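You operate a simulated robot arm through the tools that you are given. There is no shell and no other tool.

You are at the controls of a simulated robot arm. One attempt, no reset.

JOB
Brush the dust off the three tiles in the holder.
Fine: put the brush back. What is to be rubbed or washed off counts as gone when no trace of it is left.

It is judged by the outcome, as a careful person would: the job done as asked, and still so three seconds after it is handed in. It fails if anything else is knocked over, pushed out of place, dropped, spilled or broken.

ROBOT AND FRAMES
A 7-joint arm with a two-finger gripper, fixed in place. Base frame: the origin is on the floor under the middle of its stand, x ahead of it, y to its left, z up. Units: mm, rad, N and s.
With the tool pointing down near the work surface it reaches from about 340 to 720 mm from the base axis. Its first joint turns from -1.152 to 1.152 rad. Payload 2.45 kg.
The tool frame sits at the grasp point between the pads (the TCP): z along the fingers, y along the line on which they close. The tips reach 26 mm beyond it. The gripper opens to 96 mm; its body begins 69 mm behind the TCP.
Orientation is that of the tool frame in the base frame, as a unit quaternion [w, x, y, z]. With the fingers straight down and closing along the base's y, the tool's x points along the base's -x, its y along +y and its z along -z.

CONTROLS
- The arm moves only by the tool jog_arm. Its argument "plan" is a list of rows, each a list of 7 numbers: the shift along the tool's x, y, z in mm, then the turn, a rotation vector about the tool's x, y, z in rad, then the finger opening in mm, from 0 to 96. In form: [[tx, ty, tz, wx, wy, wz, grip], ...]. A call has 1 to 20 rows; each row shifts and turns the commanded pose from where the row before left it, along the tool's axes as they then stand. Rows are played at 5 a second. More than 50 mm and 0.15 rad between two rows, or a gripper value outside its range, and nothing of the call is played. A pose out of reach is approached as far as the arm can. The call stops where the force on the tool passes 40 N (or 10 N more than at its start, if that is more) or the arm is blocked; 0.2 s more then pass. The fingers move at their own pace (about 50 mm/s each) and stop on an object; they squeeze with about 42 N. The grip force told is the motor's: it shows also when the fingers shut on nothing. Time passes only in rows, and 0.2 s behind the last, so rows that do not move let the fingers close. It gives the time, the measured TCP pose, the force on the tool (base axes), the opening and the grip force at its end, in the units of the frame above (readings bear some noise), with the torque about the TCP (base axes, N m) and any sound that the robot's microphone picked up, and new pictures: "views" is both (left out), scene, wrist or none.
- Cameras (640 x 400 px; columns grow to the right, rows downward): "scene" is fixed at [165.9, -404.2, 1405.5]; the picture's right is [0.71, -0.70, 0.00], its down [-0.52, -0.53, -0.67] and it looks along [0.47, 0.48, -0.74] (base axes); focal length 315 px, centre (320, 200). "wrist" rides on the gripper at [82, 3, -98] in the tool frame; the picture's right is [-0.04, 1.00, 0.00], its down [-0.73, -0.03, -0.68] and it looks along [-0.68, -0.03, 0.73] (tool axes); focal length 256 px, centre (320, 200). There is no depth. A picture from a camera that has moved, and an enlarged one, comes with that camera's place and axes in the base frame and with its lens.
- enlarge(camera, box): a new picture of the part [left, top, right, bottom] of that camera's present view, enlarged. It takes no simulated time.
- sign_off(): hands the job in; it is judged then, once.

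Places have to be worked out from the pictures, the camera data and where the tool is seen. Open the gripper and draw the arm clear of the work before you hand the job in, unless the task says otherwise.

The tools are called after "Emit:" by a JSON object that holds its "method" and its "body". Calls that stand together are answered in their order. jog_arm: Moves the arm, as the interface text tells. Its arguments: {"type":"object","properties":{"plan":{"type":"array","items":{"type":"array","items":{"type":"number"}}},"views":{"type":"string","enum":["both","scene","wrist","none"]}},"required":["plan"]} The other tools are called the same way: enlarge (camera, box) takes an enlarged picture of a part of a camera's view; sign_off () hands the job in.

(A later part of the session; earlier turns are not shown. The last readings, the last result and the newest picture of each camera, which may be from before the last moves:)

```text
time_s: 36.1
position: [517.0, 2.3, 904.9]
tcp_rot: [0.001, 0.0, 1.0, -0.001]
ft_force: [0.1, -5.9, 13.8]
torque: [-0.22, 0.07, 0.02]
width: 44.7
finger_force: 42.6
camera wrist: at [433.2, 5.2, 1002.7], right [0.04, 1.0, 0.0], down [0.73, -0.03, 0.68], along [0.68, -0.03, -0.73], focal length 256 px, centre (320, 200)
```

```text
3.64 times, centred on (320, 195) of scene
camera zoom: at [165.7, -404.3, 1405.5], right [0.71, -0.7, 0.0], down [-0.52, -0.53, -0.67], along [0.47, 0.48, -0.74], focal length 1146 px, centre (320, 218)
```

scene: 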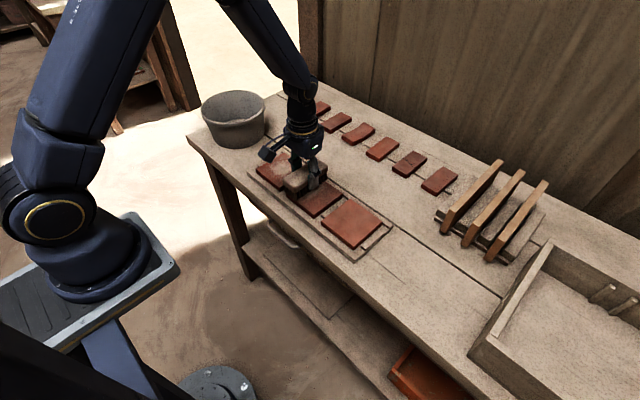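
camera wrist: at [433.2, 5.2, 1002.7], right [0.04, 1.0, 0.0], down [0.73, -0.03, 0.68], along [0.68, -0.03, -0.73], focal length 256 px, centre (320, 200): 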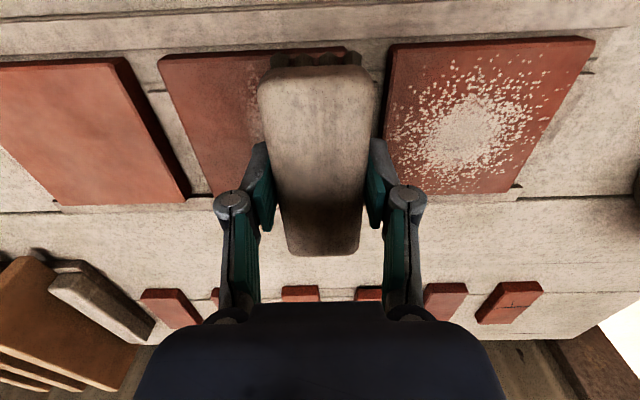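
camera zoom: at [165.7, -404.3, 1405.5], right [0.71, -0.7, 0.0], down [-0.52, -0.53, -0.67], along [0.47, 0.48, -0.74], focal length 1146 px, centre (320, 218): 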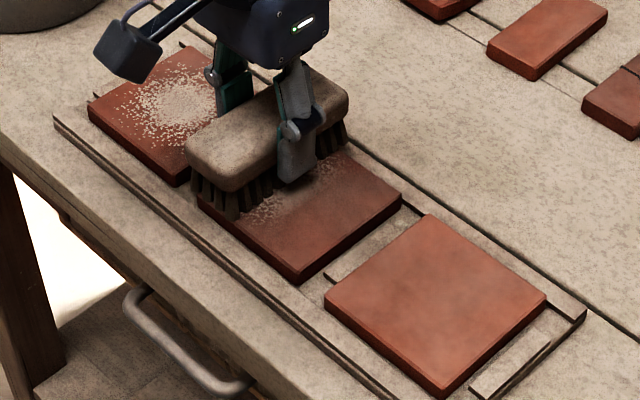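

Tile 2 is mostly clean, with a little dust left by the brush. I'll stroke back across the whole tile in -y with a slight descent to keep the force even.

Emit:
{"method": "jog_arm", "body": {"plan": [[0, -6, 0.04, 0, 0, 0, 20], [0, -8, 0.07, 0, 0, 0, 20], [0, -8, 0.07, 0, 0, 0, 20], [0, -8, 0.07, 0, 0, 0, 20], [0, -8, 0.07, 0, 0, 0, 20], [0, -8, 0.07, 0, 0, 0, 20], [0, -8, 0.07, 0, 0, 0, 20], [0, -8, 0.07, 0, 0, 0, 20], [0, -6, 0.05, 0, 0, 0, 20], [0, 0, 0, 0, 0, 0, 20]]}}

Emit:
{"method": "enlarge", "body": {"camera": "wrist", "box": [320, 20, 540, 220]}}

```text
time_s: 38.4
position: [516.1, -65.5, 905.3]
tcp_rot: [0.001, 0.0, 1.0, 0.0]
ft_force: [-1.5, 5.6, 14.7]
torque: [0.26, 0.19, -0.07]
width: 44.7
finger_force: 42.3
camera wrist: at [433.6, -62.4, 1002.6], right [0.04, 1.0, 0.0], down [0.73, -0.03, 0.68], along [0.68, -0.03, -0.73], focal length 256 px, centre (320, 200)
```

scene: 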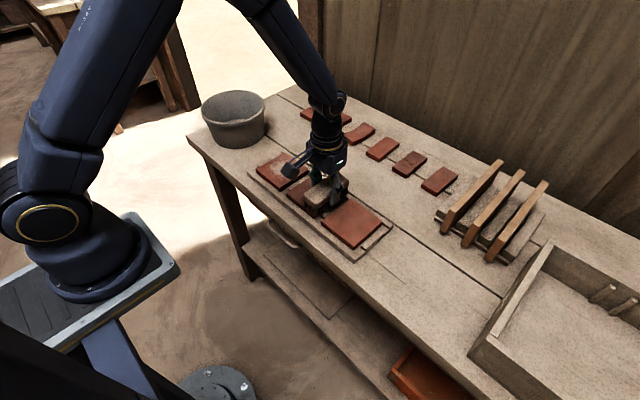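
wrist: 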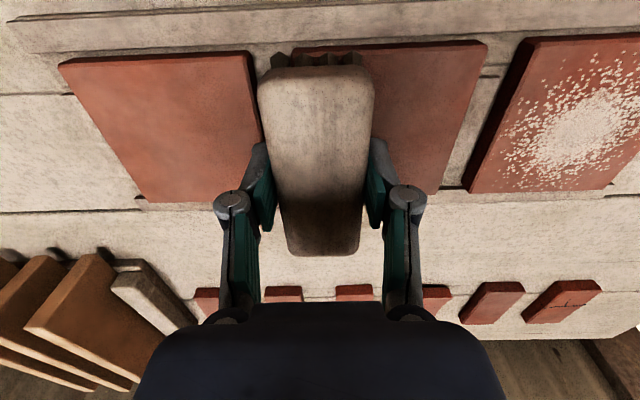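

```text
2.00 times, centred on (430, 120) of wrist
camera zoom: at [433.6, -62.4, 1002.6], right [0.04, 1.0, 0.0], down [0.73, -0.03, 0.68], along [0.68, -0.03, -0.73], focal length 512 px, centre (100, 360)
```

zoom: 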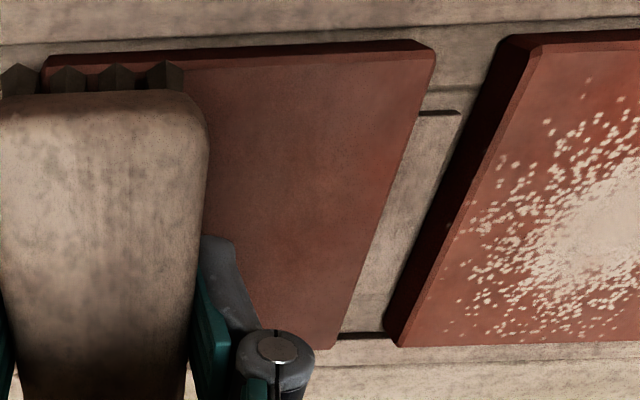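

Tile 2 is essentially clean, and the contact force is steady at 15 N. I'll make one more pass in +y to catch any faint speckles.

Emit:
{"method": "jog_arm", "body": {"plan": [[0, 6, -0.04, 0, 0, 0, 20], [0, 8, -0.07, 0, 0, 0, 20], [0, 8, -0.07, 0, 0, 0, 20], [0, 8, -0.07, 0, 0, 0, 20], [0, 8, -0.07, 0, 0, 0, 20], [0, 8, -0.07, 0, 0, 0, 20], [0, 8, -0.07, 0, 0, 0, 20], [0, 8, -0.07, 0, 0, 0, 20], [0, 6, -0.04, 0, 0, 0, 20], [0, 0, 0, 0, 0, 0, 20]], "views": "none"}}

Emit:
{"method": "jog_arm", "body": {"plan": [[0, -6, 0.04, 0, 0, 0, 20], [0, -8, 0.07, 0, 0, 0, 20], [0, -8, 0.07, 0, 0, 0, 20], [0, -8, 0.07, 0, 0, 0, 20], [0, 0, 0, 0, 0, 0, 20]], "views": "none"}}

```text
time_s: 40.5
position: [517.2, 4.3, 905.3]
tcp_rot: [-0.001, -0.001, 1.0, 0.0]
ft_force: [-0.3, -0.5, -0.6]
torque: [-0.02, 0.01, 0.0]
width: 44.7
finger_force: 41.8
```

```text
time_s: 41.8
position: [517.8, -28.0, 905.0]
tcp_rot: [0.002, -0.001, 1.0, -0.001]
ft_force: [-0.8, 0.4, -1.1]
torque: [0.02, -0.01, 0.01]
width: 44.7
finger_force: 41.8
```

Contact lifted off during that last pass. I'll raise the brush, move to tile 3 (y about 87), and inspect tile 2.

Emit:
{"method": "jog_arm", "body": {"plan": [[0, 0, -5, 0, 0, 0, 20], [0, 0, -15, 0, 0, 0, 20], [0, 25, 0, 0, 0, 0, 20], [0, 30, 0, 0, 0, 0, 20], [0, 30, 0, 0, 0, 0, 20], [0, 25, 0, 0, 0, 0, 20], [0, 5, 0, 0, 0, 0, 20], [0, 0, 0, 0, 0, 0, 20]]}}

Emit:
{"method": "enlarge", "body": {"camera": "scene", "box": [250, 140, 390, 250]}}

Emit:
{"method": "enlarge", "body": {"camera": "wrist", "box": [0, 20, 280, 220]}}

```text
time_s: 43.5
position: [517.3, 89.6, 923.7]
tcp_rot: [0.001, 0.0, 1.0, 0.0]
ft_force: [-0.1, 1.0, -0.1]
torque: [-0.01, 0.02, 0.02]
width: 44.3
finger_force: 41.8
camera wrist: at [433.4, 91.5, 1021.2], right [0.04, 1.0, 0.0], down [0.73, -0.03, 0.68], along [0.68, -0.03, -0.73], focal length 256 px, centre (320, 200)
```

scene: 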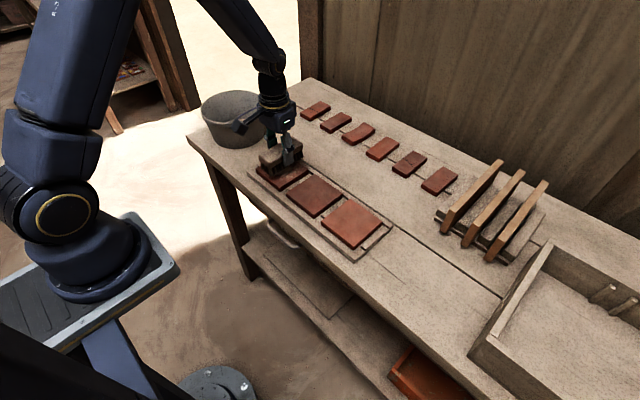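
wrist: 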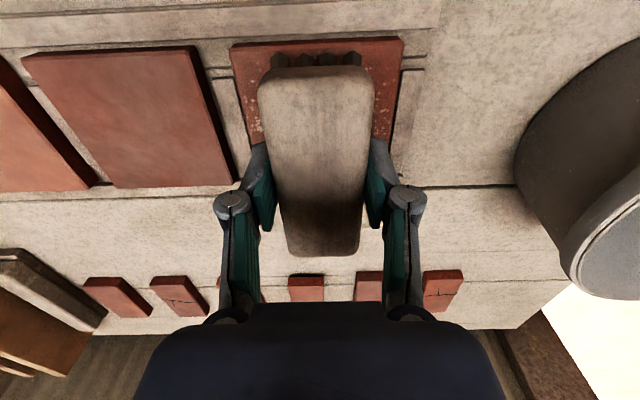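

```text
3.64 times, centred on (320, 195) of scene
camera zoom: at [165.9, -404.2, 1405.5], right [0.71, -0.7, 0.0], down [-0.52, -0.53, -0.67], along [0.47, 0.48, -0.74], focal length 1146 px, centre (320, 218)
```

zoom: 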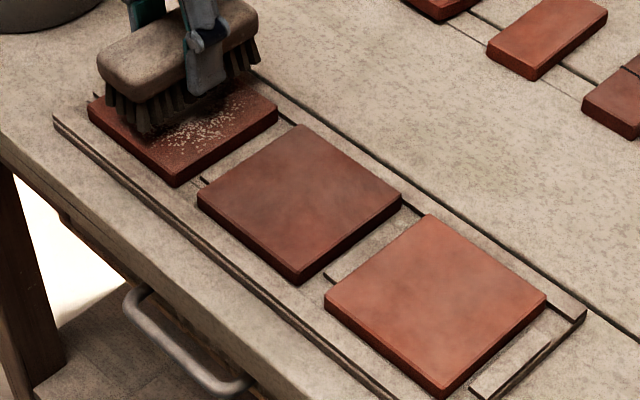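

```text
2.00 times, centred on (140, 120) of wrist
camera zoom: at [433.4, 91.5, 1021.2], right [0.04, 1.0, 0.0], down [0.73, -0.03, 0.68], along [0.68, -0.03, -0.73], focal length 512 px, centre (680, 360)
```

zoom: 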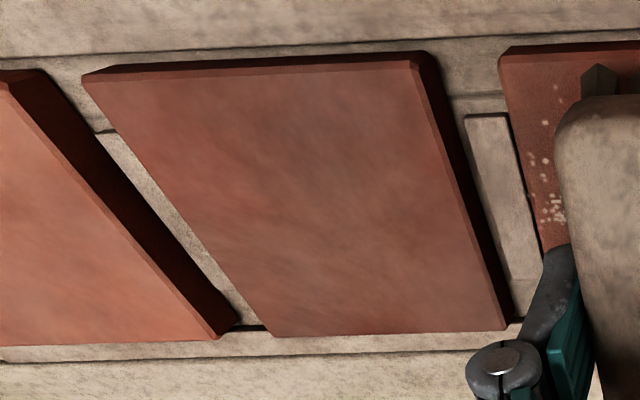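

Tile 2 is clean. The brush is now centred over tile 3, and the bucket rim (y about 219 or more) stays clear of my stroke range. I'll lower to just above contact.

Emit:
{"method": "jog_arm", "body": {"plan": [[0, 0, 8, 0, 0, 0, 20], [0, 0, 7, 0, 0, 0, 20], [0, 0, 3, 0, 0, 0, 20], [0, 0, 0, 0, 0, 0, 20]], "views": "none"}}

Emit:
{"method": "jog_arm", "body": {"plan": [[0, 0, 0.8, 0, 0, 0, 20], [0, 0, 0, 0, 0, 0, 20]], "views": "none"}}

```text
time_s: 44.5
position: [516.3, 88.4, 906.3]
tcp_rot: [0.0, 0.0, 1.0, 0.0]
ft_force: [0.7, -0.1, -2.1]
torque: [-0.02, -0.02, -0.02]
width: 44.4
finger_force: 42.1
```

```text
time_s: 45.1
position: [517.4, 89.1, 905.3]
tcp_rot: [0.0, 0.0, 1.0, 0.0]
ft_force: [-0.5, 0.5, -1.6]
torque: [0.0, -0.03, 0.02]
width: 44.7
finger_force: 42.2
```

The brush is still free, so I'll creep down.

Emit:
{"method": "jog_arm", "body": {"plan": [[0, 0, 0.5, 0, 0, 0, 20], [0, 0, 0, 0, 0, 0, 20]], "views": "none"}}

Emit:
{"method": "jog_arm", "body": {"plan": [[0, 0, 0.4, 0, 0, 0, 20], [0, 0, 0, 0, 0, 0, 20]], "views": "none"}}

```text
time_s: 45.8
position: [517.2, 88.5, 906.1]
tcp_rot: [0.002, 0.0, 1.0, 0.0]
ft_force: [0.3, 1.0, -1.3]
torque: [0.02, 0.04, -0.01]
width: 44.5
finger_force: 41.5
```

```text
time_s: 46.4
position: [516.1, 88.4, 905.2]
tcp_rot: [0.0, 0.0, 1.0, -0.001]
ft_force: [0.5, -0.2, -1.2]
torque: [-0.03, 0.0, 0.01]
width: 44.5
finger_force: 41.9
```

No contact yet, so I'll continue in small steps.

Emit:
{"method": "jog_arm", "body": {"plan": [[0, 0, 0.4, 0, 0, 0, 20], [0, 0, 0, 0, 0, 0, 20]], "views": "none"}}

Emit:
{"method": "jog_arm", "body": {"plan": [[0, 0, 0.3, 0, 0, 0, 20], [0, 0, 0, 0, 0, 0, 20]], "views": "none"}}

```text
time_s: 47.0
position: [516.5, 87.3, 905.8]
tcp_rot: [0.001, 0.0, 1.0, -0.001]
ft_force: [0.0, 0.0, -1.7]
torque: [0.01, 0.01, -0.04]
width: 44.6
finger_force: 41.5
```

```text
time_s: 47.5
position: [516.8, 88.4, 904.3]
tcp_rot: [0.001, 0.0, 1.0, 0.001]
ft_force: [0.5, 0.4, 0.8]
torque: [0.02, 0.05, 0.02]
width: 44.5
finger_force: 42.4
```

Contact is just beginning, so I'll go down another 0.4 mm for a working pressure.

Emit:
{"method": "jog_arm", "body": {"plan": [[0, 0, 0.4, 0, 0, 0, 20], [0, 0, 0, 0, 0, 0, 20]], "views": "none"}}

```text
time_s: 48.1
position: [517.7, 86.9, 905.3]
tcp_rot: [0.0, 0.0, 1.0, 0.0]
ft_force: [-3.2, -3.1, 11.1]
torque: [-0.08, 0.14, 0.02]
width: 44.8
finger_force: 41.9
```

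Contact is at about 12 N. I'll stroke in -y to tile 3's left edge.

Emit:
{"method": "jog_arm", "body": {"plan": [[0, -6, 0.05, 0, 0, 0, 20], [0, -8, 0.06, 0, 0, 0, 20], [0, -8, 0.06, 0, 0, 0, 20], [0, -8, 0.06, 0, 0, 0, 20], [0, -4, 0.03, 0, 0, 0, 20], [0, 0, 0, 0, 0, 0, 20]], "views": "none"}}

```text
time_s: 49.5
position: [518.0, 55.9, 904.5]
tcp_rot: [0.002, 0.0, 1.0, 0.001]
ft_force: [-1.4, 11.6, 26.4]
torque: [0.43, 0.31, -0.09]
width: 44.8
finger_force: 42.2
```

Force built to 26 N, so here the descent wasn't needed. I'll ease off 0.4 mm and sweep in +y level across tile 3.

Emit:
{"method": "jog_arm", "body": {"plan": [[0, 0, -0.4, 0, 0, 0, 20], [0, 6, 0, 0, 0, 0, 20], [0, 8, 0, 0, 0, 0, 20], [0, 8, 0, 0, 0, 0, 20], [0, 8, 0, 0, 0, 0, 20], [0, 8, 0, 0, 0, 0, 20], [0, 0, 0, 0, 0, 0, 20]], "views": "none"}}

```text
time_s: 51.1
position: [516.9, 93.2, 904.7]
tcp_rot: [0.0, 0.001, 1.0, 0.0]
ft_force: [0.4, -9.0, 23.6]
torque: [-0.37, -0.35, -0.11]
width: 44.8
finger_force: 41.9
```

Force is 24 N, a bit high. I'll ease off 0.3 mm and continue to the right edge.

Emit:
{"method": "jog_arm", "body": {"plan": [[0, 4, -0.3, 0, 0, 0, 20], [0, 8, -0.02, 0, 0, 0, 20], [0, 8, -0.02, 0, 0, 0, 20], [0, 6, 0, 0, 0, 0, 20], [0, 0, 0, 0, 0, 0, 20]]}}

Emit:
{"method": "enlarge", "body": {"camera": "scene", "box": [230, 120, 370, 230]}}

Emit:
{"method": "enlarge", "body": {"camera": "wrist", "box": [80, 20, 360, 220]}}

```text
time_s: 52.4
position: [516.1, 118.3, 904.1]
tcp_rot: [0.0, 0.0, 1.0, 0.0]
ft_force: [-2.0, -7.7, 21.8]
torque: [-0.31, 0.38, 0.07]
width: 44.4
finger_force: 41.8
camera wrist: at [433.3, 121.2, 1002.1], right [0.04, 1.0, 0.0], down [0.73, -0.03, 0.68], along [0.68, -0.03, -0.73], focal length 256 px, centre (320, 200)
```

scene: 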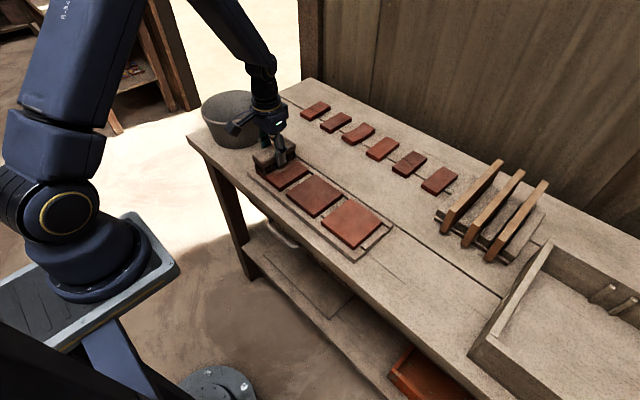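
wrist: 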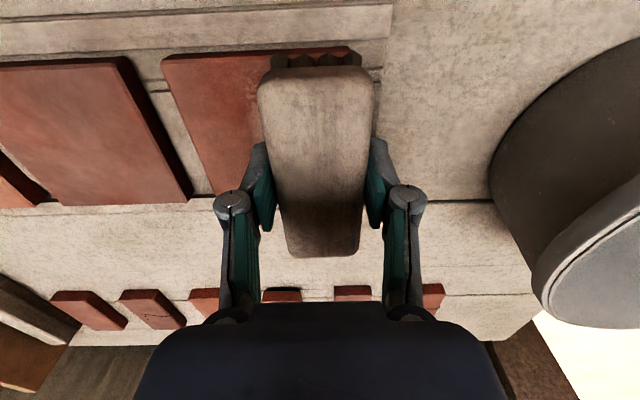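

```text
3.64 times, centred on (300, 175) of scene
camera zoom: at [165.5, -404.5, 1405.4], right [0.71, -0.7, 0.0], down [-0.52, -0.53, -0.67], along [0.47, 0.48, -0.74], focal length 1146 px, centre (393, 291)
```

zoom: 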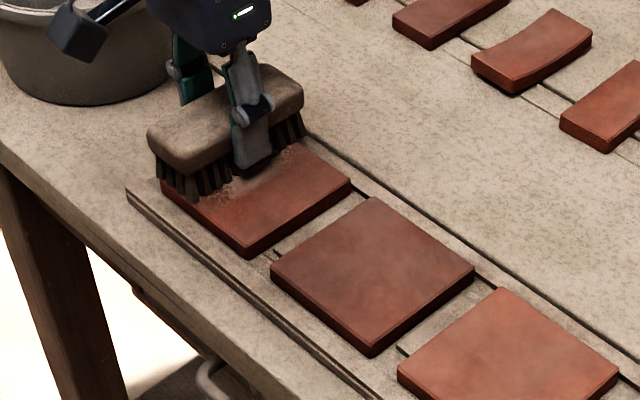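

```text
2.00 times, centred on (220, 120) of wrist
camera zoom: at [433.3, 121.2, 1002.1], right [0.04, 1.0, 0.0], down [0.73, -0.03, 0.68], along [0.68, -0.03, -0.73], focal length 512 px, centre (520, 360)
```

zoom: 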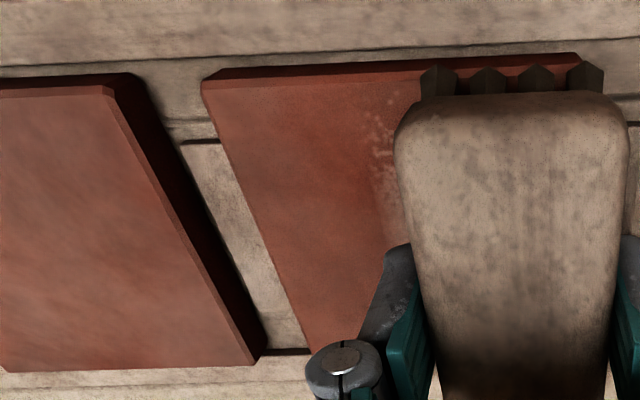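

A faint band of dust remains near the brush. I'll ease off 0.3 mm and stroke back level in -y.

Emit:
{"method": "jog_arm", "body": {"plan": [[0, -4, -0.3, 0, 0, 0, 20], [0, -8, 0, 0, 0, 0, 20], [0, -8, 0, 0, 0, 0, 20], [0, -8, 0, 0, 0, 0, 20], [0, -8, 0, 0, 0, 0, 20], [0, 0, 0, 0, 0, 0, 20]], "views": "none"}}

```text
time_s: 53.8
position: [517.2, 82.2, 903.8]
tcp_rot: [0.0, 0.0, 1.0, -0.001]
ft_force: [0.5, 1.2, 2.2]
torque: [0.12, -0.18, 0.04]
width: 44.5
finger_force: 41.9
```

Contact is light (about 3 N). I'll lower 0.3 mm and finish the stroke to the left edge, then sweep back.

Emit:
{"method": "jog_arm", "body": {"plan": [[0, 0, 0.3, 0, 0, 0, 20], [0, -8, 0, 0, 0, 0, 20], [0, -8, 0.02, 0, 0, 0, 20], [0, -8, 0.02, 0, 0, 0, 20], [0, -4, 0, 0, 0, 0, 20], [0, 0, 0, 0, 0, 0, 20]], "views": "none"}}

Emit:
{"method": "jog_arm", "body": {"plan": [[0, 4, 0, 0, 0, 0, 20], [0, 8, -0.02, 0, 0, 0, 20], [0, 8, -0.02, 0, 0, 0, 20], [0, 8, -0.02, 0, 0, 0, 20], [0, 8, -0.02, 0, 0, 0, 20], [0, 0, 0, 0, 0, 0, 20]], "views": "none"}}

```text
time_s: 55.1
position: [518.2, 54.2, 905.0]
tcp_rot: [0.001, -0.001, 1.0, 0.001]
ft_force: [1.0, 3.2, 7.9]
torque: [0.15, 0.24, -0.08]
width: 44.6
finger_force: 41.8
```

```text
time_s: 56.5
position: [517.7, 89.4, 904.3]
tcp_rot: [0.0, 0.0, 1.0, 0.0]
ft_force: [1.0, -5.1, 11.5]
torque: [-0.18, -0.42, -0.11]
width: 44.5
finger_force: 42.5
```

Contact is steady at 8–12 N. I'll continue to the right edge and back to the middle, then inspect.

Emit:
{"method": "jog_arm", "body": {"plan": [[0, 8, -0.03, 0, 0, 0, 20], [0, 8, -0.03, 0, 0, 0, 20], [0, 8, -0.03, 0, 0, 0, 20], [0, 8, -0.03, 0, 0, 0, 20], [0, -4, 0.02, 0, 0, 0, 20], [0, -8, 0.03, 0, 0, 0, 20], [0, -8, 0.03, 0, 0, 0, 20], [0, -8, 0.03, 0, 0, 0, 20], [0, -8, 0.03, 0, 0, 0, 20], [0, -8, 0.03, 0, 0, 0, 20], [0, 0, 0, 0, 0, 0, 20]]}}

Emit:
{"method": "enlarge", "body": {"camera": "wrist", "box": [180, 20, 460, 220]}}

```text
time_s: 59.0
position: [516.4, 77.4, 903.8]
tcp_rot: [0.001, -0.001, 1.0, 0.0]
ft_force: [0.2, 0.3, -0.6]
torque: [-0.04, -0.02, -0.02]
width: 44.5
finger_force: 42.5
camera wrist: at [433.5, 80.6, 1002.1], right [0.04, 1.0, 0.0], down [0.73, -0.03, 0.68], along [0.68, -0.03, -0.73], focal length 256 px, centre (320, 200)
```

scene: 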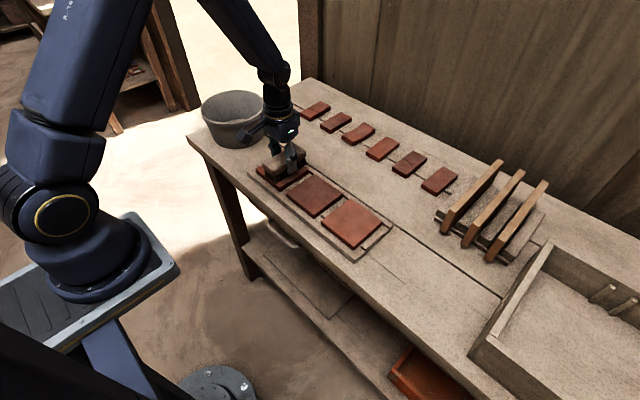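
wrist: 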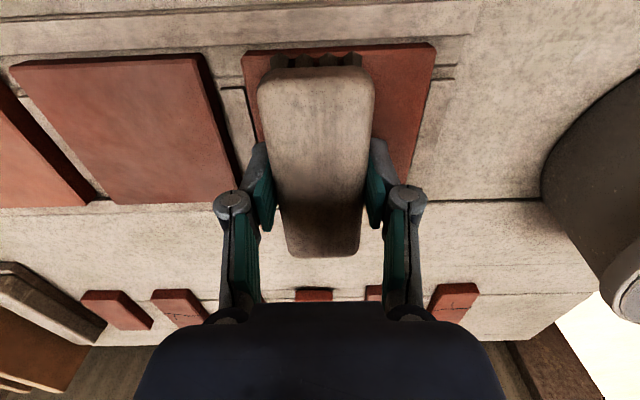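

```text
2.00 times, centred on (320, 120) of wrist
camera zoom: at [433.5, 80.6, 1002.1], right [0.04, 1.0, 0.0], down [0.73, -0.03, 0.68], along [0.68, -0.03, -0.73], focal length 512 px, centre (320, 360)
```

zoom: 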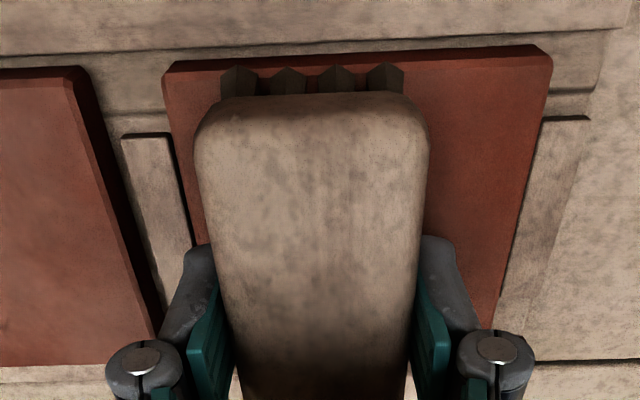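

Tile 3 looks clean around the brush. I'll lift well clear and move to the left (y about -250) so that both cameras can see all three tiles.

Emit:
{"method": "jog_arm", "body": {"plan": [[0, 0, -6, 0, 0, 0, 20], [0, 0, -20, 0, 0, 0, 20], [0, 0, -30, 0, 0, 0, 20], [0, -30, -30, 0, 0, 0, 20], [0, -40, -10, 0, 0, 0, 20], [0, -40, 0, 0, 0, 0, 20], [0, -40, 0, 0, 0, 0, 20], [0, -40, 0, 0, 0, 0, 20], [0, -40, 0, 0, 0, 0, 20], [0, -40, 0, 0, 0, 0, 20], [0, -30, 0, 0, 0, 0, 20], [0, -20, 0, 0, 0, 0, 20], [0, 0, 0, 0, 0, 0, 20]]}}

Emit:
{"method": "enlarge", "body": {"camera": "scene", "box": [245, 140, 405, 260]}}

Emit:
{"method": "enlarge", "body": {"camera": "scene", "box": [250, 145, 315, 195]}}

Emit:
{"method": "enlarge", "body": {"camera": "scene", "box": [283, 170, 348, 220]}}

Emit:
{"method": "enlarge", "body": {"camera": "scene", "box": [315, 195, 390, 252]}}

Emit:
{"method": "enlarge", "body": {"camera": "wrist", "box": [380, 0, 640, 180]}}

```text
time_s: 61.8
position: [515.7, -242.5, 1000.6]
tcp_rot: [0.001, 0.0, 1.0, 0.001]
ft_force: [-0.1, -0.4, -1.3]
torque: [-0.01, -0.03, 0.02]
width: 44.7
finger_force: 42.0
camera wrist: at [433.2, -238.8, 1098.4], right [0.04, 1.0, 0.0], down [0.73, -0.03, 0.68], along [0.68, -0.03, -0.73], focal length 256 px, centre (320, 200)
```

scene: 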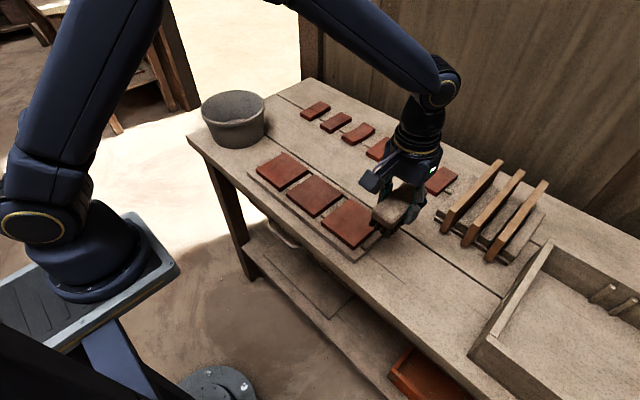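
wrist: 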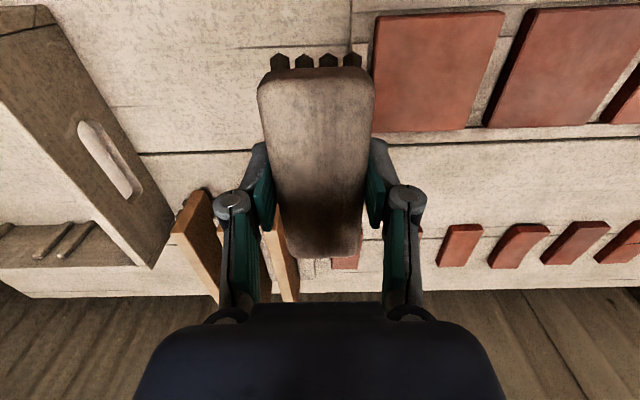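

```text
3.33 times, centred on (325, 200) of scene
camera zoom: at [165.9, -404.2, 1405.5], right [0.71, -0.7, 0.0], down [-0.52, -0.53, -0.67], along [0.47, 0.48, -0.74], focal length 1051 px, centre (303, 200)
```

zoom: 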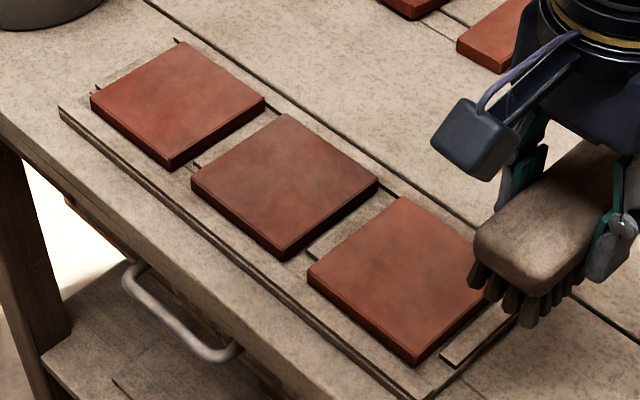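

```text
8.00 times, centred on (282, 170) of scene
camera zoom: at [165.9, -404.2, 1405.5], right [0.71, -0.7, 0.0], down [-0.52, -0.53, -0.67], along [0.47, 0.48, -0.74], focal length 2522 px, centre (620, 440)
```

zoom: 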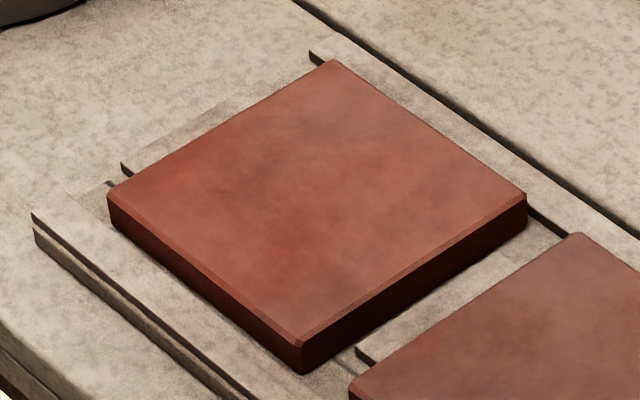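

```text
8.00 times, centred on (316, 195) of scene
camera zoom: at [165.9, -404.2, 1405.5], right [0.71, -0.7, 0.0], down [-0.52, -0.53, -0.67], along [0.47, 0.48, -0.74], focal length 2522 px, centre (356, 240)
```

zoom: 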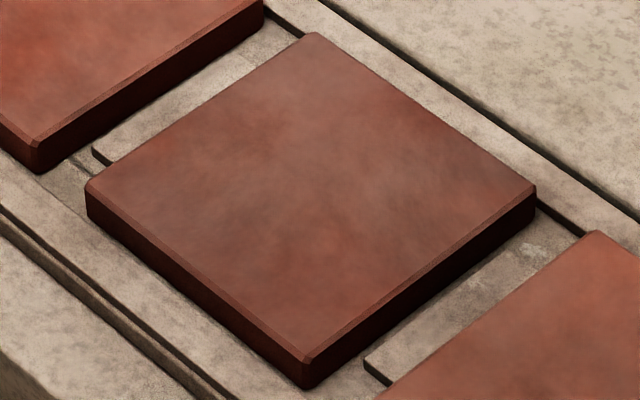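

```text
7.02 times, centred on (352, 224) of scene
camera zoom: at [165.9, -404.2, 1405.5], right [0.71, -0.7, 0.0], down [-0.52, -0.53, -0.67], along [0.47, 0.48, -0.74], focal length 2212 px, centre (92, 35)
```

zoom: 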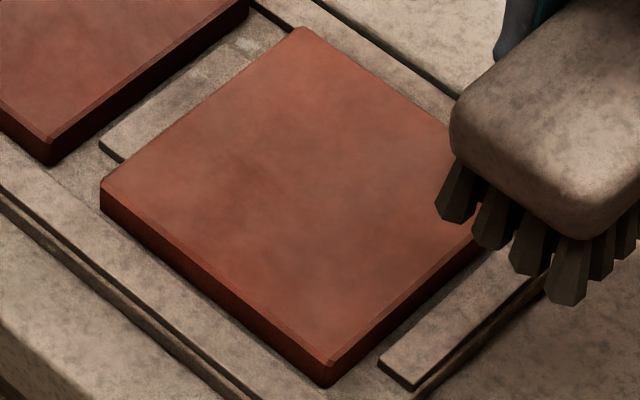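

```text
2.22 times, centred on (510, 90) of wrist
camera zoom: at [433.2, -238.8, 1098.4], right [0.04, 1.0, 0.0], down [0.73, -0.03, 0.68], along [0.68, -0.03, -0.73], focal length 569 px, centre (-102, 444)
```

zoom: 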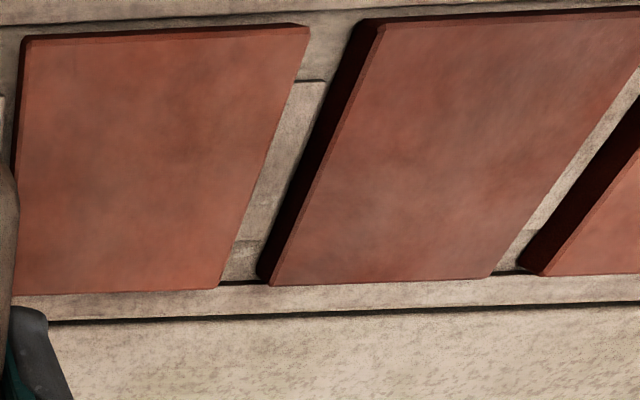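

All three tiles look clean and in place. I'll zoom in further for residual specks before putting the brush back.

Emit:
{"method": "enlarge", "body": {"camera": "scene", "box": [258, 150, 308, 182]}}

Emit:
{"method": "enlarge", "body": {"camera": "scene", "box": [290, 175, 342, 208]}}

Emit:
{"method": "enlarge", "body": {"camera": "scene", "box": [322, 198, 380, 235]}}

Emit:
{"method": "enlarge", "body": {"camera": "scene", "box": [320, 215, 378, 252]}}

```text
12.50 times, centred on (283, 166) of scene
camera zoom: at [165.9, -404.2, 1405.5], right [0.71, -0.7, 0.0], down [-0.52, -0.53, -0.67], along [0.47, 0.48, -0.74], focal length 3941 px, centre (782, 625)
```

zoom: 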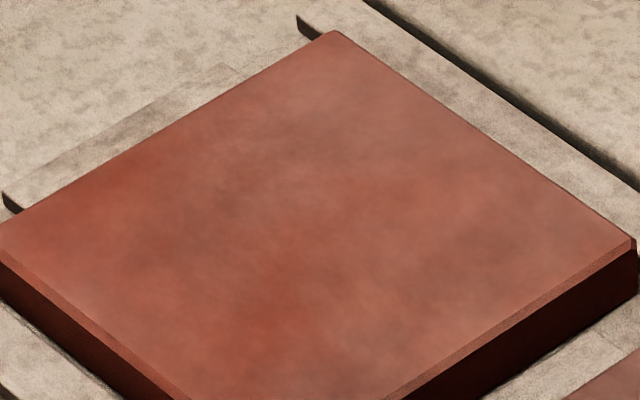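

```text
12.12 times, centred on (316, 192) of scene
camera zoom: at [165.9, -404.2, 1405.5], right [0.71, -0.7, 0.0], down [-0.52, -0.53, -0.67], along [0.47, 0.48, -0.74], focal length 3821 px, centre (368, 303)
```

zoom: 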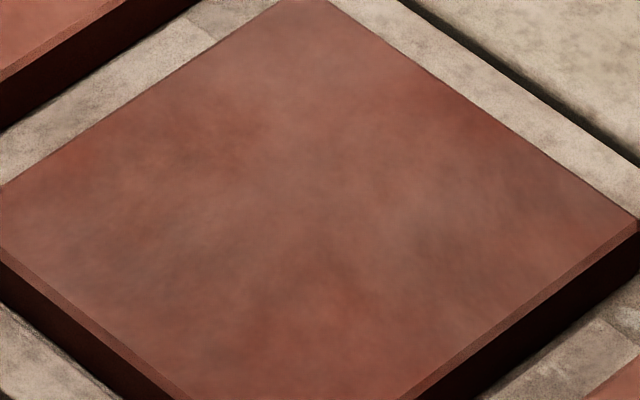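

```text
10.81 times, centred on (351, 216) of scene
camera zoom: at [165.9, -404.2, 1405.5], right [0.71, -0.7, 0.0], down [-0.52, -0.53, -0.67], along [0.47, 0.48, -0.74], focal length 3408 px, centre (-15, 22)
```

zoom: 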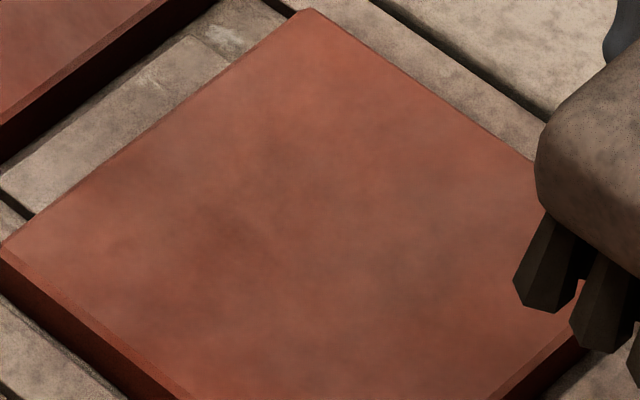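

```text
10.81 times, centred on (349, 234) of scene
camera zoom: at [165.9, -404.2, 1405.5], right [0.71, -0.7, 0.0], down [-0.52, -0.53, -0.67], along [0.47, 0.48, -0.74], focal length 3408 px, centre (6, -162)
```

zoom: 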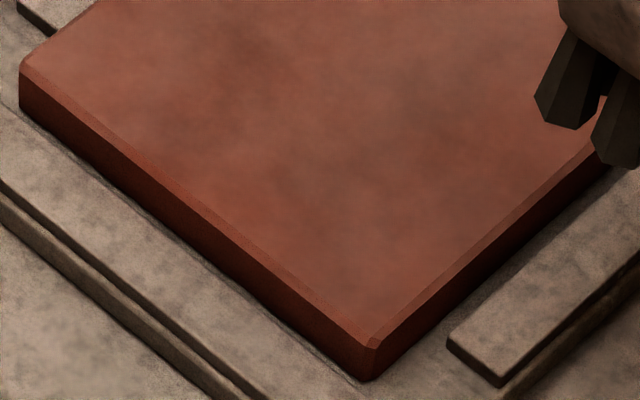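

All three tiles are clean, and the remaining mottling is just clay texture. Now I'll carry the brush back above its original spot; the grasp readings averaged (507.5, -351.3, 881).

Emit:
{"method": "jog_arm", "body": {"plan": [[1, -20, 0, 0, 0, 0, 20], [2, -30, 5, 0, 0, 0, 20], [2, -30, 10, 0, 0, 0, 20], [2, -20, 15, 0, 0, 0, 20], [1.2, -8.8, 15, 0, 0, 0, 20], [0, 0, 15, 0, 0, 0, 20], [0, 0, 0, 0, 0, 0, 20]]}}

Emit:
{"method": "jog_arm", "body": {"plan": [[0, 0, 0, 0, 0, 0, 20]], "views": "none"}}

Emit:
{"method": "jog_arm", "body": {"plan": [[0, 0, 0, 0, 0, 0, 20]], "views": "none"}}

```text
time_s: 63.4
position: [508.0, -352.2, 941.8]
tcp_rot: [-0.001, 0.0, 1.0, 0.0]
ft_force: [-0.1, -1.6, -0.7]
torque: [-0.02, 0.01, 0.0]
width: 44.6
finger_force: 41.3
camera wrist: at [425.5, -349.0, 1039.5], right [0.04, 1.0, 0.0], down [0.73, -0.03, 0.68], along [0.68, -0.03, -0.73], focal length 256 px, centre (320, 200)
```

scene: 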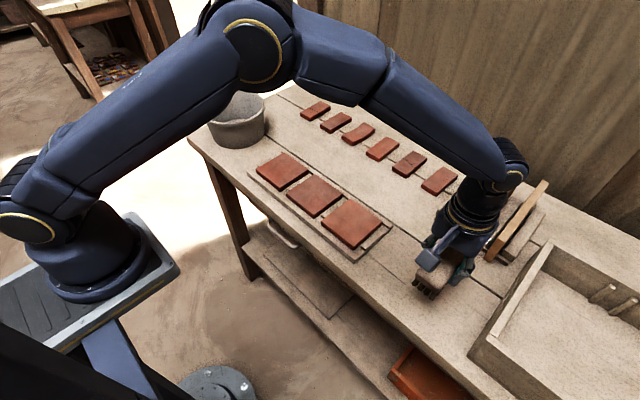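
wrist: 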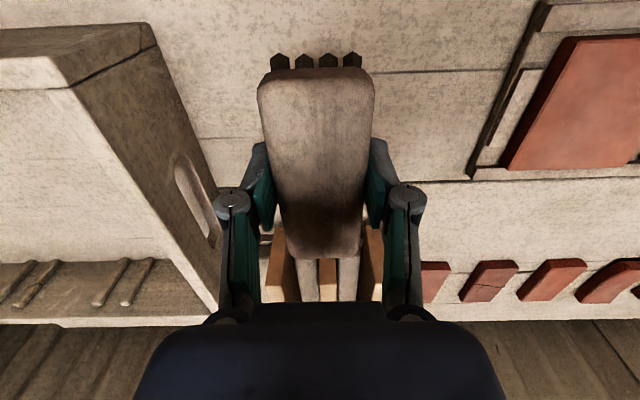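

```text
time_s: 63.8
position: [509.2, -350.9, 941.4]
tcp_rot: [0.0, 0.0, 1.0, 0.0]
ft_force: [-0.5, -0.1, -1.0]
torque: [-0.04, 0.03, 0.02]
width: 44.5
finger_force: 42.2
```

```text
time_s: 64.2
position: [509.3, -351.6, 942.3]
tcp_rot: [0.001, 0.0, 1.0, 0.0]
ft_force: [1.2, 0.3, -0.4]
torque: [0.01, 0.0, -0.03]
width: 44.8
finger_force: 41.6
```

The readings average (508.8, -351.6, 941.8), within 1 mm of the pick-up spot, so I'll trim that and descend to about z 884. I'll creep down from there, since the brush may have slid up about 2 mm in the grip.

Emit:
{"method": "jog_arm", "body": {"plan": [[0.7, 0.6, 12, 0, 0, 0, 20], [0, 0, 15, 0, 0, 0, 20], [0, 0, 15, 0, 0, 0, 20], [0, 0, 10, 0, 0, 0, 20], [0, 0, 5, 0, 0, 0, 20], [0, 0, 0, 0, 0, 0, 20]]}}

Emit:
{"method": "enlarge", "body": {"camera": "scene", "box": [385, 215, 505, 320]}}

```text
time_s: 65.5
position: [508.9, -350.3, 885.0]
tcp_rot: [0.001, -0.001, 1.0, 0.001]
ft_force: [-0.4, -0.7, -1.0]
torque: [-0.01, -0.02, -0.01]
width: 44.7
finger_force: 42.1
camera wrist: at [425.6, -347.1, 981.7], right [0.04, 1.0, 0.0], down [0.73, -0.03, 0.68], along [0.68, -0.03, -0.73], focal length 256 px, centre (320, 200)
```

scene: 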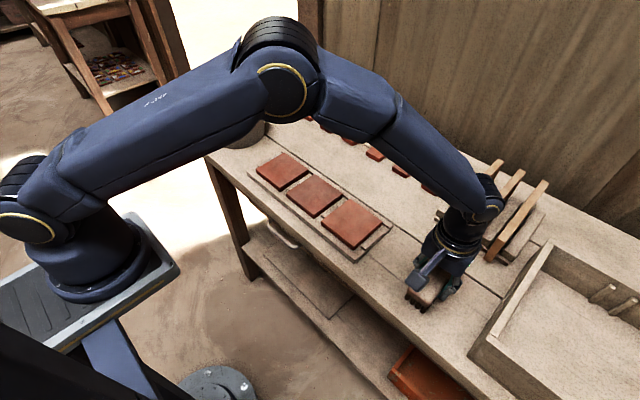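
wrist: 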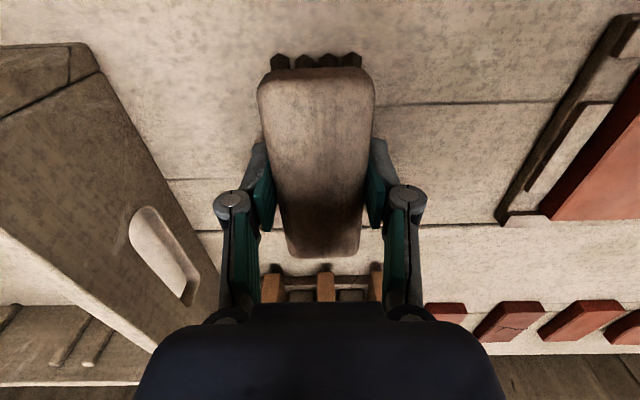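

```text
3.81 times, centred on (445, 268) of scene
camera zoom: at [165.9, -404.2, 1405.5], right [0.71, -0.7, 0.0], down [-0.52, -0.53, -0.67], along [0.47, 0.48, -0.74], focal length 1201 px, centre (-156, -57)
```

zoom: 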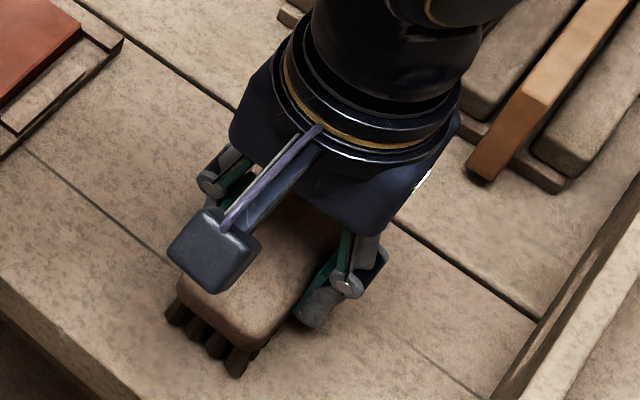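

The brush is right over its original place, matching the original tuft positions to about 2 mm. I'll lower in small steps to find the bench.

Emit:
{"method": "jog_arm", "body": {"plan": [[0, 0, 1.5, 0, 0, 0, 20], [0, 0, 1, 0, 0, 0, 20], [0, 0, 0, 0, 0, 0, 20]], "views": "none"}}

Emit:
{"method": "jog_arm", "body": {"plan": [[0, 0, 0.8, 0, 0, 0, 20], [0, 0, 0, 0, 0, 0, 20]], "views": "none"}}

```text
time_s: 66.3
position: [510.2, -348.9, 882.5]
tcp_rot: [0.001, 0.001, 1.0, 0.0]
ft_force: [0.1, 0.9, -1.2]
torque: [0.0, -0.02, 0.02]
width: 44.7
finger_force: 42.2
```

```text
time_s: 67.0
position: [508.2, -349.8, 881.1]
tcp_rot: [0.0, 0.0, 1.0, 0.0]
ft_force: [0.6, 0.0, -0.4]
torque: [-0.01, 0.02, -0.01]
width: 44.7
finger_force: 42.4
```

Still free at z about 881. I'll trim 0.8 mm in x and y towards the original readings and keep creeping down.

Emit:
{"method": "jog_arm", "body": {"plan": [[0.8, -0.8, 0.5, 0, 0, 0, 20], [0, 0, 0, 0, 0, 0, 20]], "views": "none"}}

Emit:
{"method": "jog_arm", "body": {"plan": [[0, 0, 0.6, 0, 0, 0, 20], [0, 0, 0, 0, 0, 0, 20]], "views": "none"}}

```text
time_s: 67.5
position: [506.9, -350.4, 880.1]
tcp_rot: [-0.001, 0.001, 1.0, 0.0]
ft_force: [-0.2, -0.5, -1.1]
torque: [0.0, -0.01, -0.01]
width: 44.6
finger_force: 42.1
```

```text
time_s: 68.2
position: [507.5, -351.2, 880.5]
tcp_rot: [0.002, 0.0, 1.0, 0.0]
ft_force: [-0.8, 1.0, 2.3]
torque: [0.03, -0.1, 0.02]
width: 44.7
finger_force: 42.1
```

The bristles are touching the bench (net about 3 N). I'll press another 0.2 mm, then open the fingers to 66 mm.

Emit:
{"method": "jog_arm", "body": {"plan": [[0, 0, 0.2, 0, 0, 0, 20], [0, 0, 0, 0, 0, 0, 46], [0, 0, 0, 0, 0, 0, 52], [0, 0, 0, 0, 0, 0, 60], [0, 0, 0, 0, 0, 0, 66], [0, 0, 0, 0, 0, 0, 66]]}}

Emit:
{"method": "enlarge", "body": {"camera": "wrist", "box": [220, 40, 420, 270]}}

```text
time_s: 69.5
position: [507.2, -351.5, 880.2]
tcp_rot: [0.001, 0.0, 1.0, 0.0]
ft_force: [0.6, -0.2, 0.4]
torque: [0.0, -0.03, 0.0]
width: 66.1
finger_force: 0.0
camera wrist: at [424.3, -349.1, 976.8], right [0.04, 1.0, 0.0], down [0.73, -0.03, 0.68], along [0.68, -0.03, -0.73], focal length 256 px, centre (320, 200)
```

scene: 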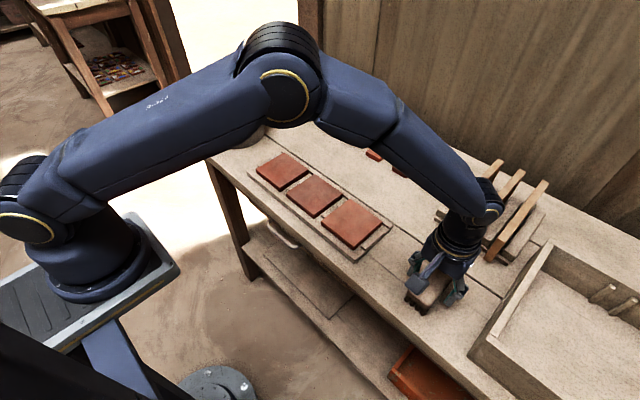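
wrist: 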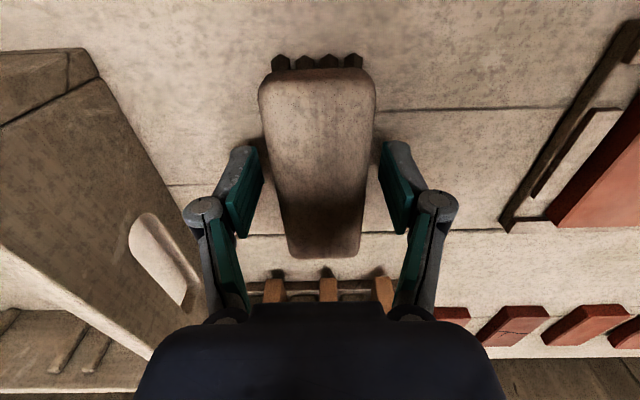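

```text
1.74 times, centred on (320, 155) of wrist
camera zoom: at [424.3, -349.1, 976.8], right [0.04, 1.0, 0.0], down [0.73, -0.03, 0.68], along [0.68, -0.03, -0.73], focal length 445 px, centre (320, 278)
```

zoom: 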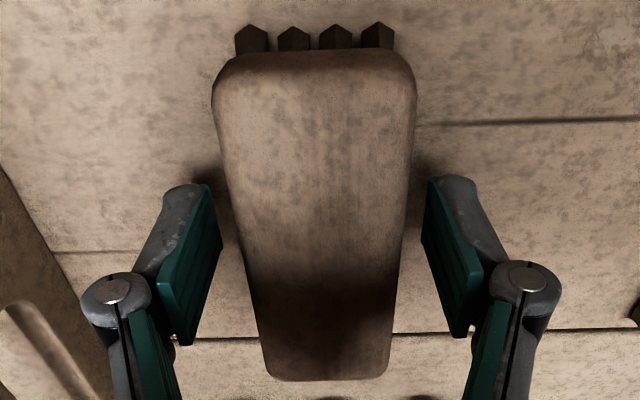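

The brush is released and sits within about 1–2 mm of its original place. I'll raise the fingers straight up, clear of the brush.

Emit:
{"method": "jog_arm", "body": {"plan": [[0, 0, -5, 0, 0, 0, 66], [0, 0, -10, 0, 0, 0, 66], [0, 0, -20, 0, 0, 0, 66], [0, 0, -30, 0, 0, 0, 66], [0, 0, -40, 0, 0, 0, 80], [0, 0, -40, 0, 0, 0, 90], [10, 10, -40, 0, 0, 0, 96], [20, 30, -30, 0, 0, 0, 96], [30, 35, -20, 0, 0, 0, 96], [30, 35, -20, 0, 0, 0, 96], [30, 35, -20, 0, 0, 0, 96], [20, 20, 0, 0, 0, 0, 96], [0, 0, 0, 0, 0, 0, 96]]}}

Emit:
{"method": "enlarge", "body": {"camera": "scene", "box": [230, 130, 470, 320]}}

Emit:
{"method": "enlarge", "body": {"camera": "scene", "box": [380, 230, 500, 320]}}

Emit:
{"method": "enlarge", "body": {"camera": "wrist", "box": [190, 80, 540, 290]}}

```text
refused: row 9 steps farther than a row can; nothing moved
```

```text
2.11 times, centred on (350, 225) of scene
camera zoom: at [165.9, -404.2, 1405.5], right [0.71, -0.7, 0.0], down [-0.52, -0.53, -0.67], along [0.47, 0.48, -0.74], focal length 664 px, centre (257, 147)
```

zoom: 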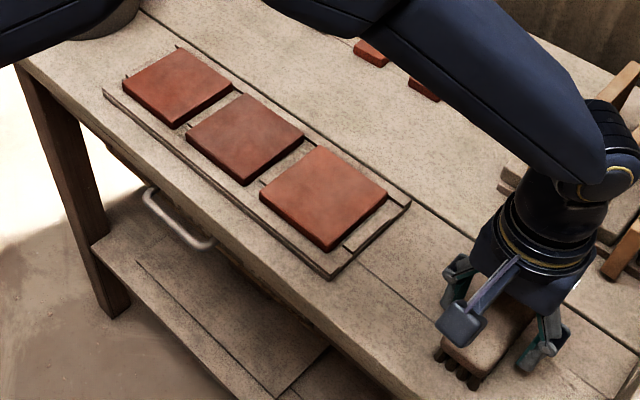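

```text
4.44 times, centred on (440, 275) of scene
camera zoom: at [165.9, -404.2, 1405.5], right [0.71, -0.7, 0.0], down [-0.52, -0.53, -0.67], along [0.47, 0.48, -0.74], focal length 1401 px, centre (-213, -133)
```

zoom: 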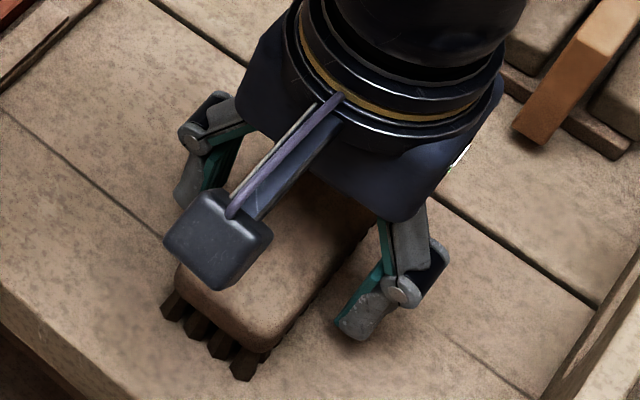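

```text
1.83 times, centred on (365, 185) of wrist
camera zoom: at [424.3, -349.1, 976.8], right [0.04, 1.0, 0.0], down [0.73, -0.03, 0.68], along [0.68, -0.03, -0.73], focal length 468 px, centre (238, 227)
```

zoom: 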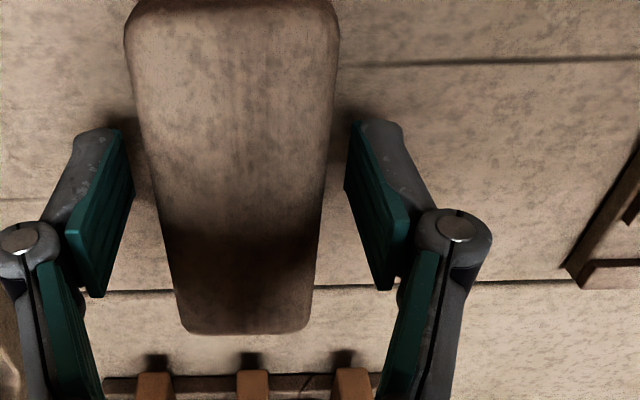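

The plan was refused because row 9 stepped slightly too far, and nothing moved. I'll retry with shorter steps: straight up first, then back towards the start pose.

Emit:
{"method": "jog_arm", "body": {"plan": [[0, 0, -5, 0, 0, 0, 66], [0, 0, -10, 0, 0, 0, 66], [0, 0, -20, 0, 0, 0, 66], [0, 0, -30, 0, 0, 0, 66], [0, 0, -40, 0, 0, 0, 80], [0, 0, -40, 0, 0, 0, 90], [10, 10, -40, 0, 0, 0, 96], [20, 25, -25, 0, 0, 0, 96], [25, 30, -20, 0, 0, 0, 96], [25, 30, -20, 0, 0, 0, 96], [25, 30, -20, 0, 0, 0, 96], [20, 25, -20, 0, 0, 0, 96], [15, 15, -10, 0, 0, 0, 96], [0, 0, 0, 0, 0, 0, 96]]}}

Emit:
{"method": "enlarge", "body": {"camera": "scene", "box": [230, 130, 470, 320]}}

Emit:
{"method": "enlarge", "body": {"camera": "scene", "box": [380, 230, 500, 320]}}

Emit:
{"method": "enlarge", "body": {"camera": "wrist", "box": [190, 80, 540, 290]}}

```text
time_s: 72.5
position: [367.1, -186.9, 1178.2]
tcp_rot: [0.0, 0.0, 1.0, 0.0]
ft_force: [0.2, 0.4, 0.1]
torque: [0.03, -0.04, 0.02]
width: 95.9
finger_force: 0.1
camera wrist: at [283.7, -184.6, 1275.9], right [0.04, 1.0, 0.0], down [0.73, -0.03, 0.68], along [0.68, -0.03, -0.73], focal length 256 px, centre (320, 200)
```

scene: 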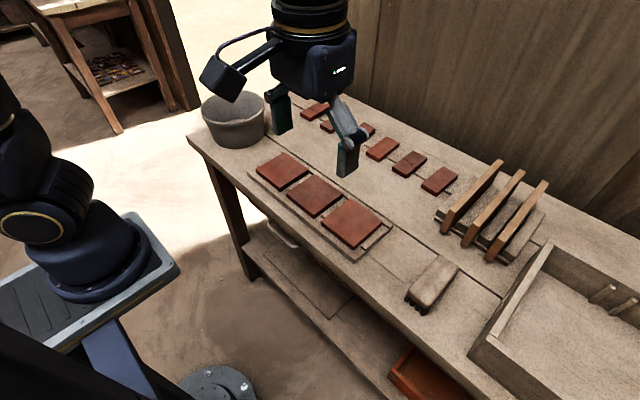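
wrist: 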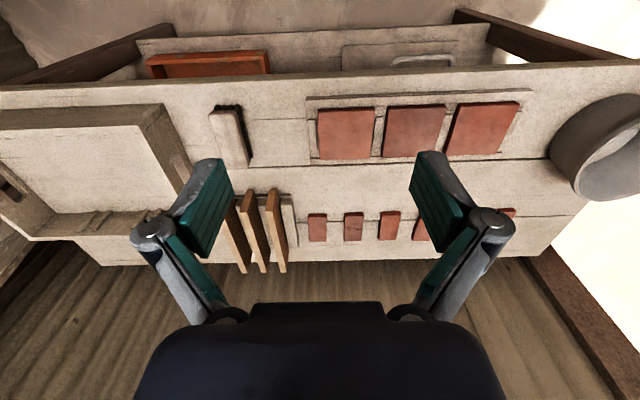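

```text
2.11 times, centred on (350, 225) of scene
camera zoom: at [165.9, -404.2, 1405.5], right [0.71, -0.7, 0.0], down [-0.52, -0.53, -0.67], along [0.47, 0.48, -0.74], focal length 664 px, centre (257, 147)
```

zoom: 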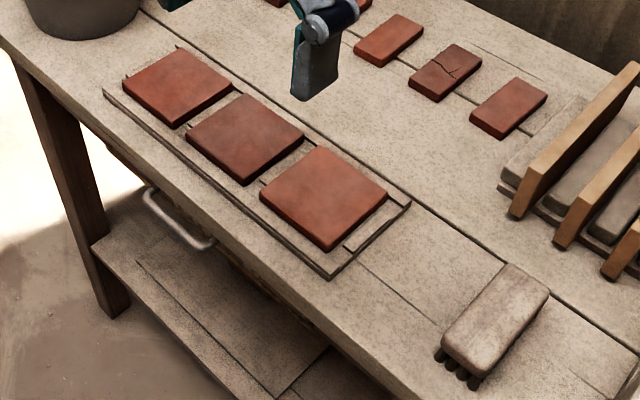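

```text
4.44 times, centred on (440, 275) of scene
camera zoom: at [165.9, -404.2, 1405.5], right [0.71, -0.7, 0.0], down [-0.52, -0.53, -0.67], along [0.47, 0.48, -0.74], focal length 1401 px, centre (-213, -133)
```

zoom: 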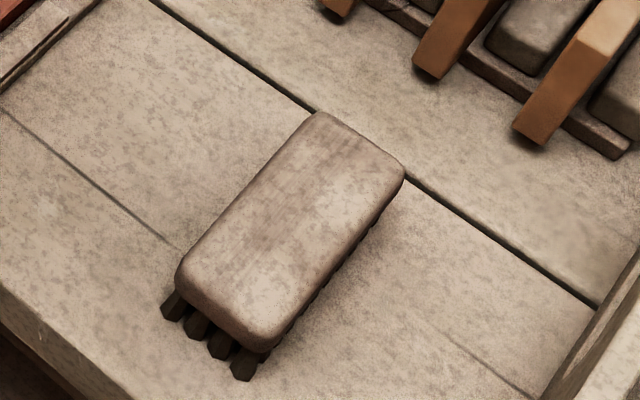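

```text
1.83 times, centred on (365, 185) of wrist
camera zoom: at [283.7, -184.6, 1275.9], right [0.04, 1.0, 0.0], down [0.73, -0.03, 0.68], along [0.68, -0.03, -0.73], focal length 468 px, centre (238, 227)
```

zoom: 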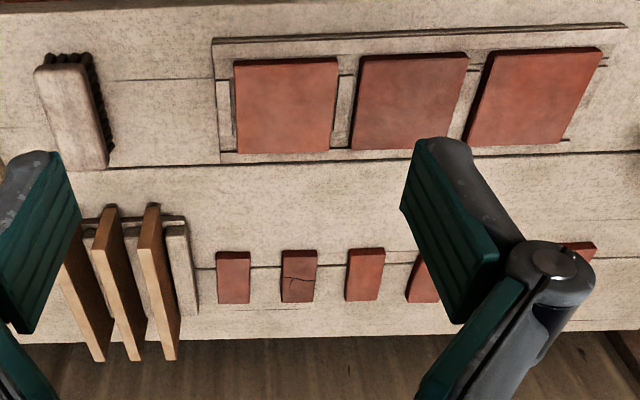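

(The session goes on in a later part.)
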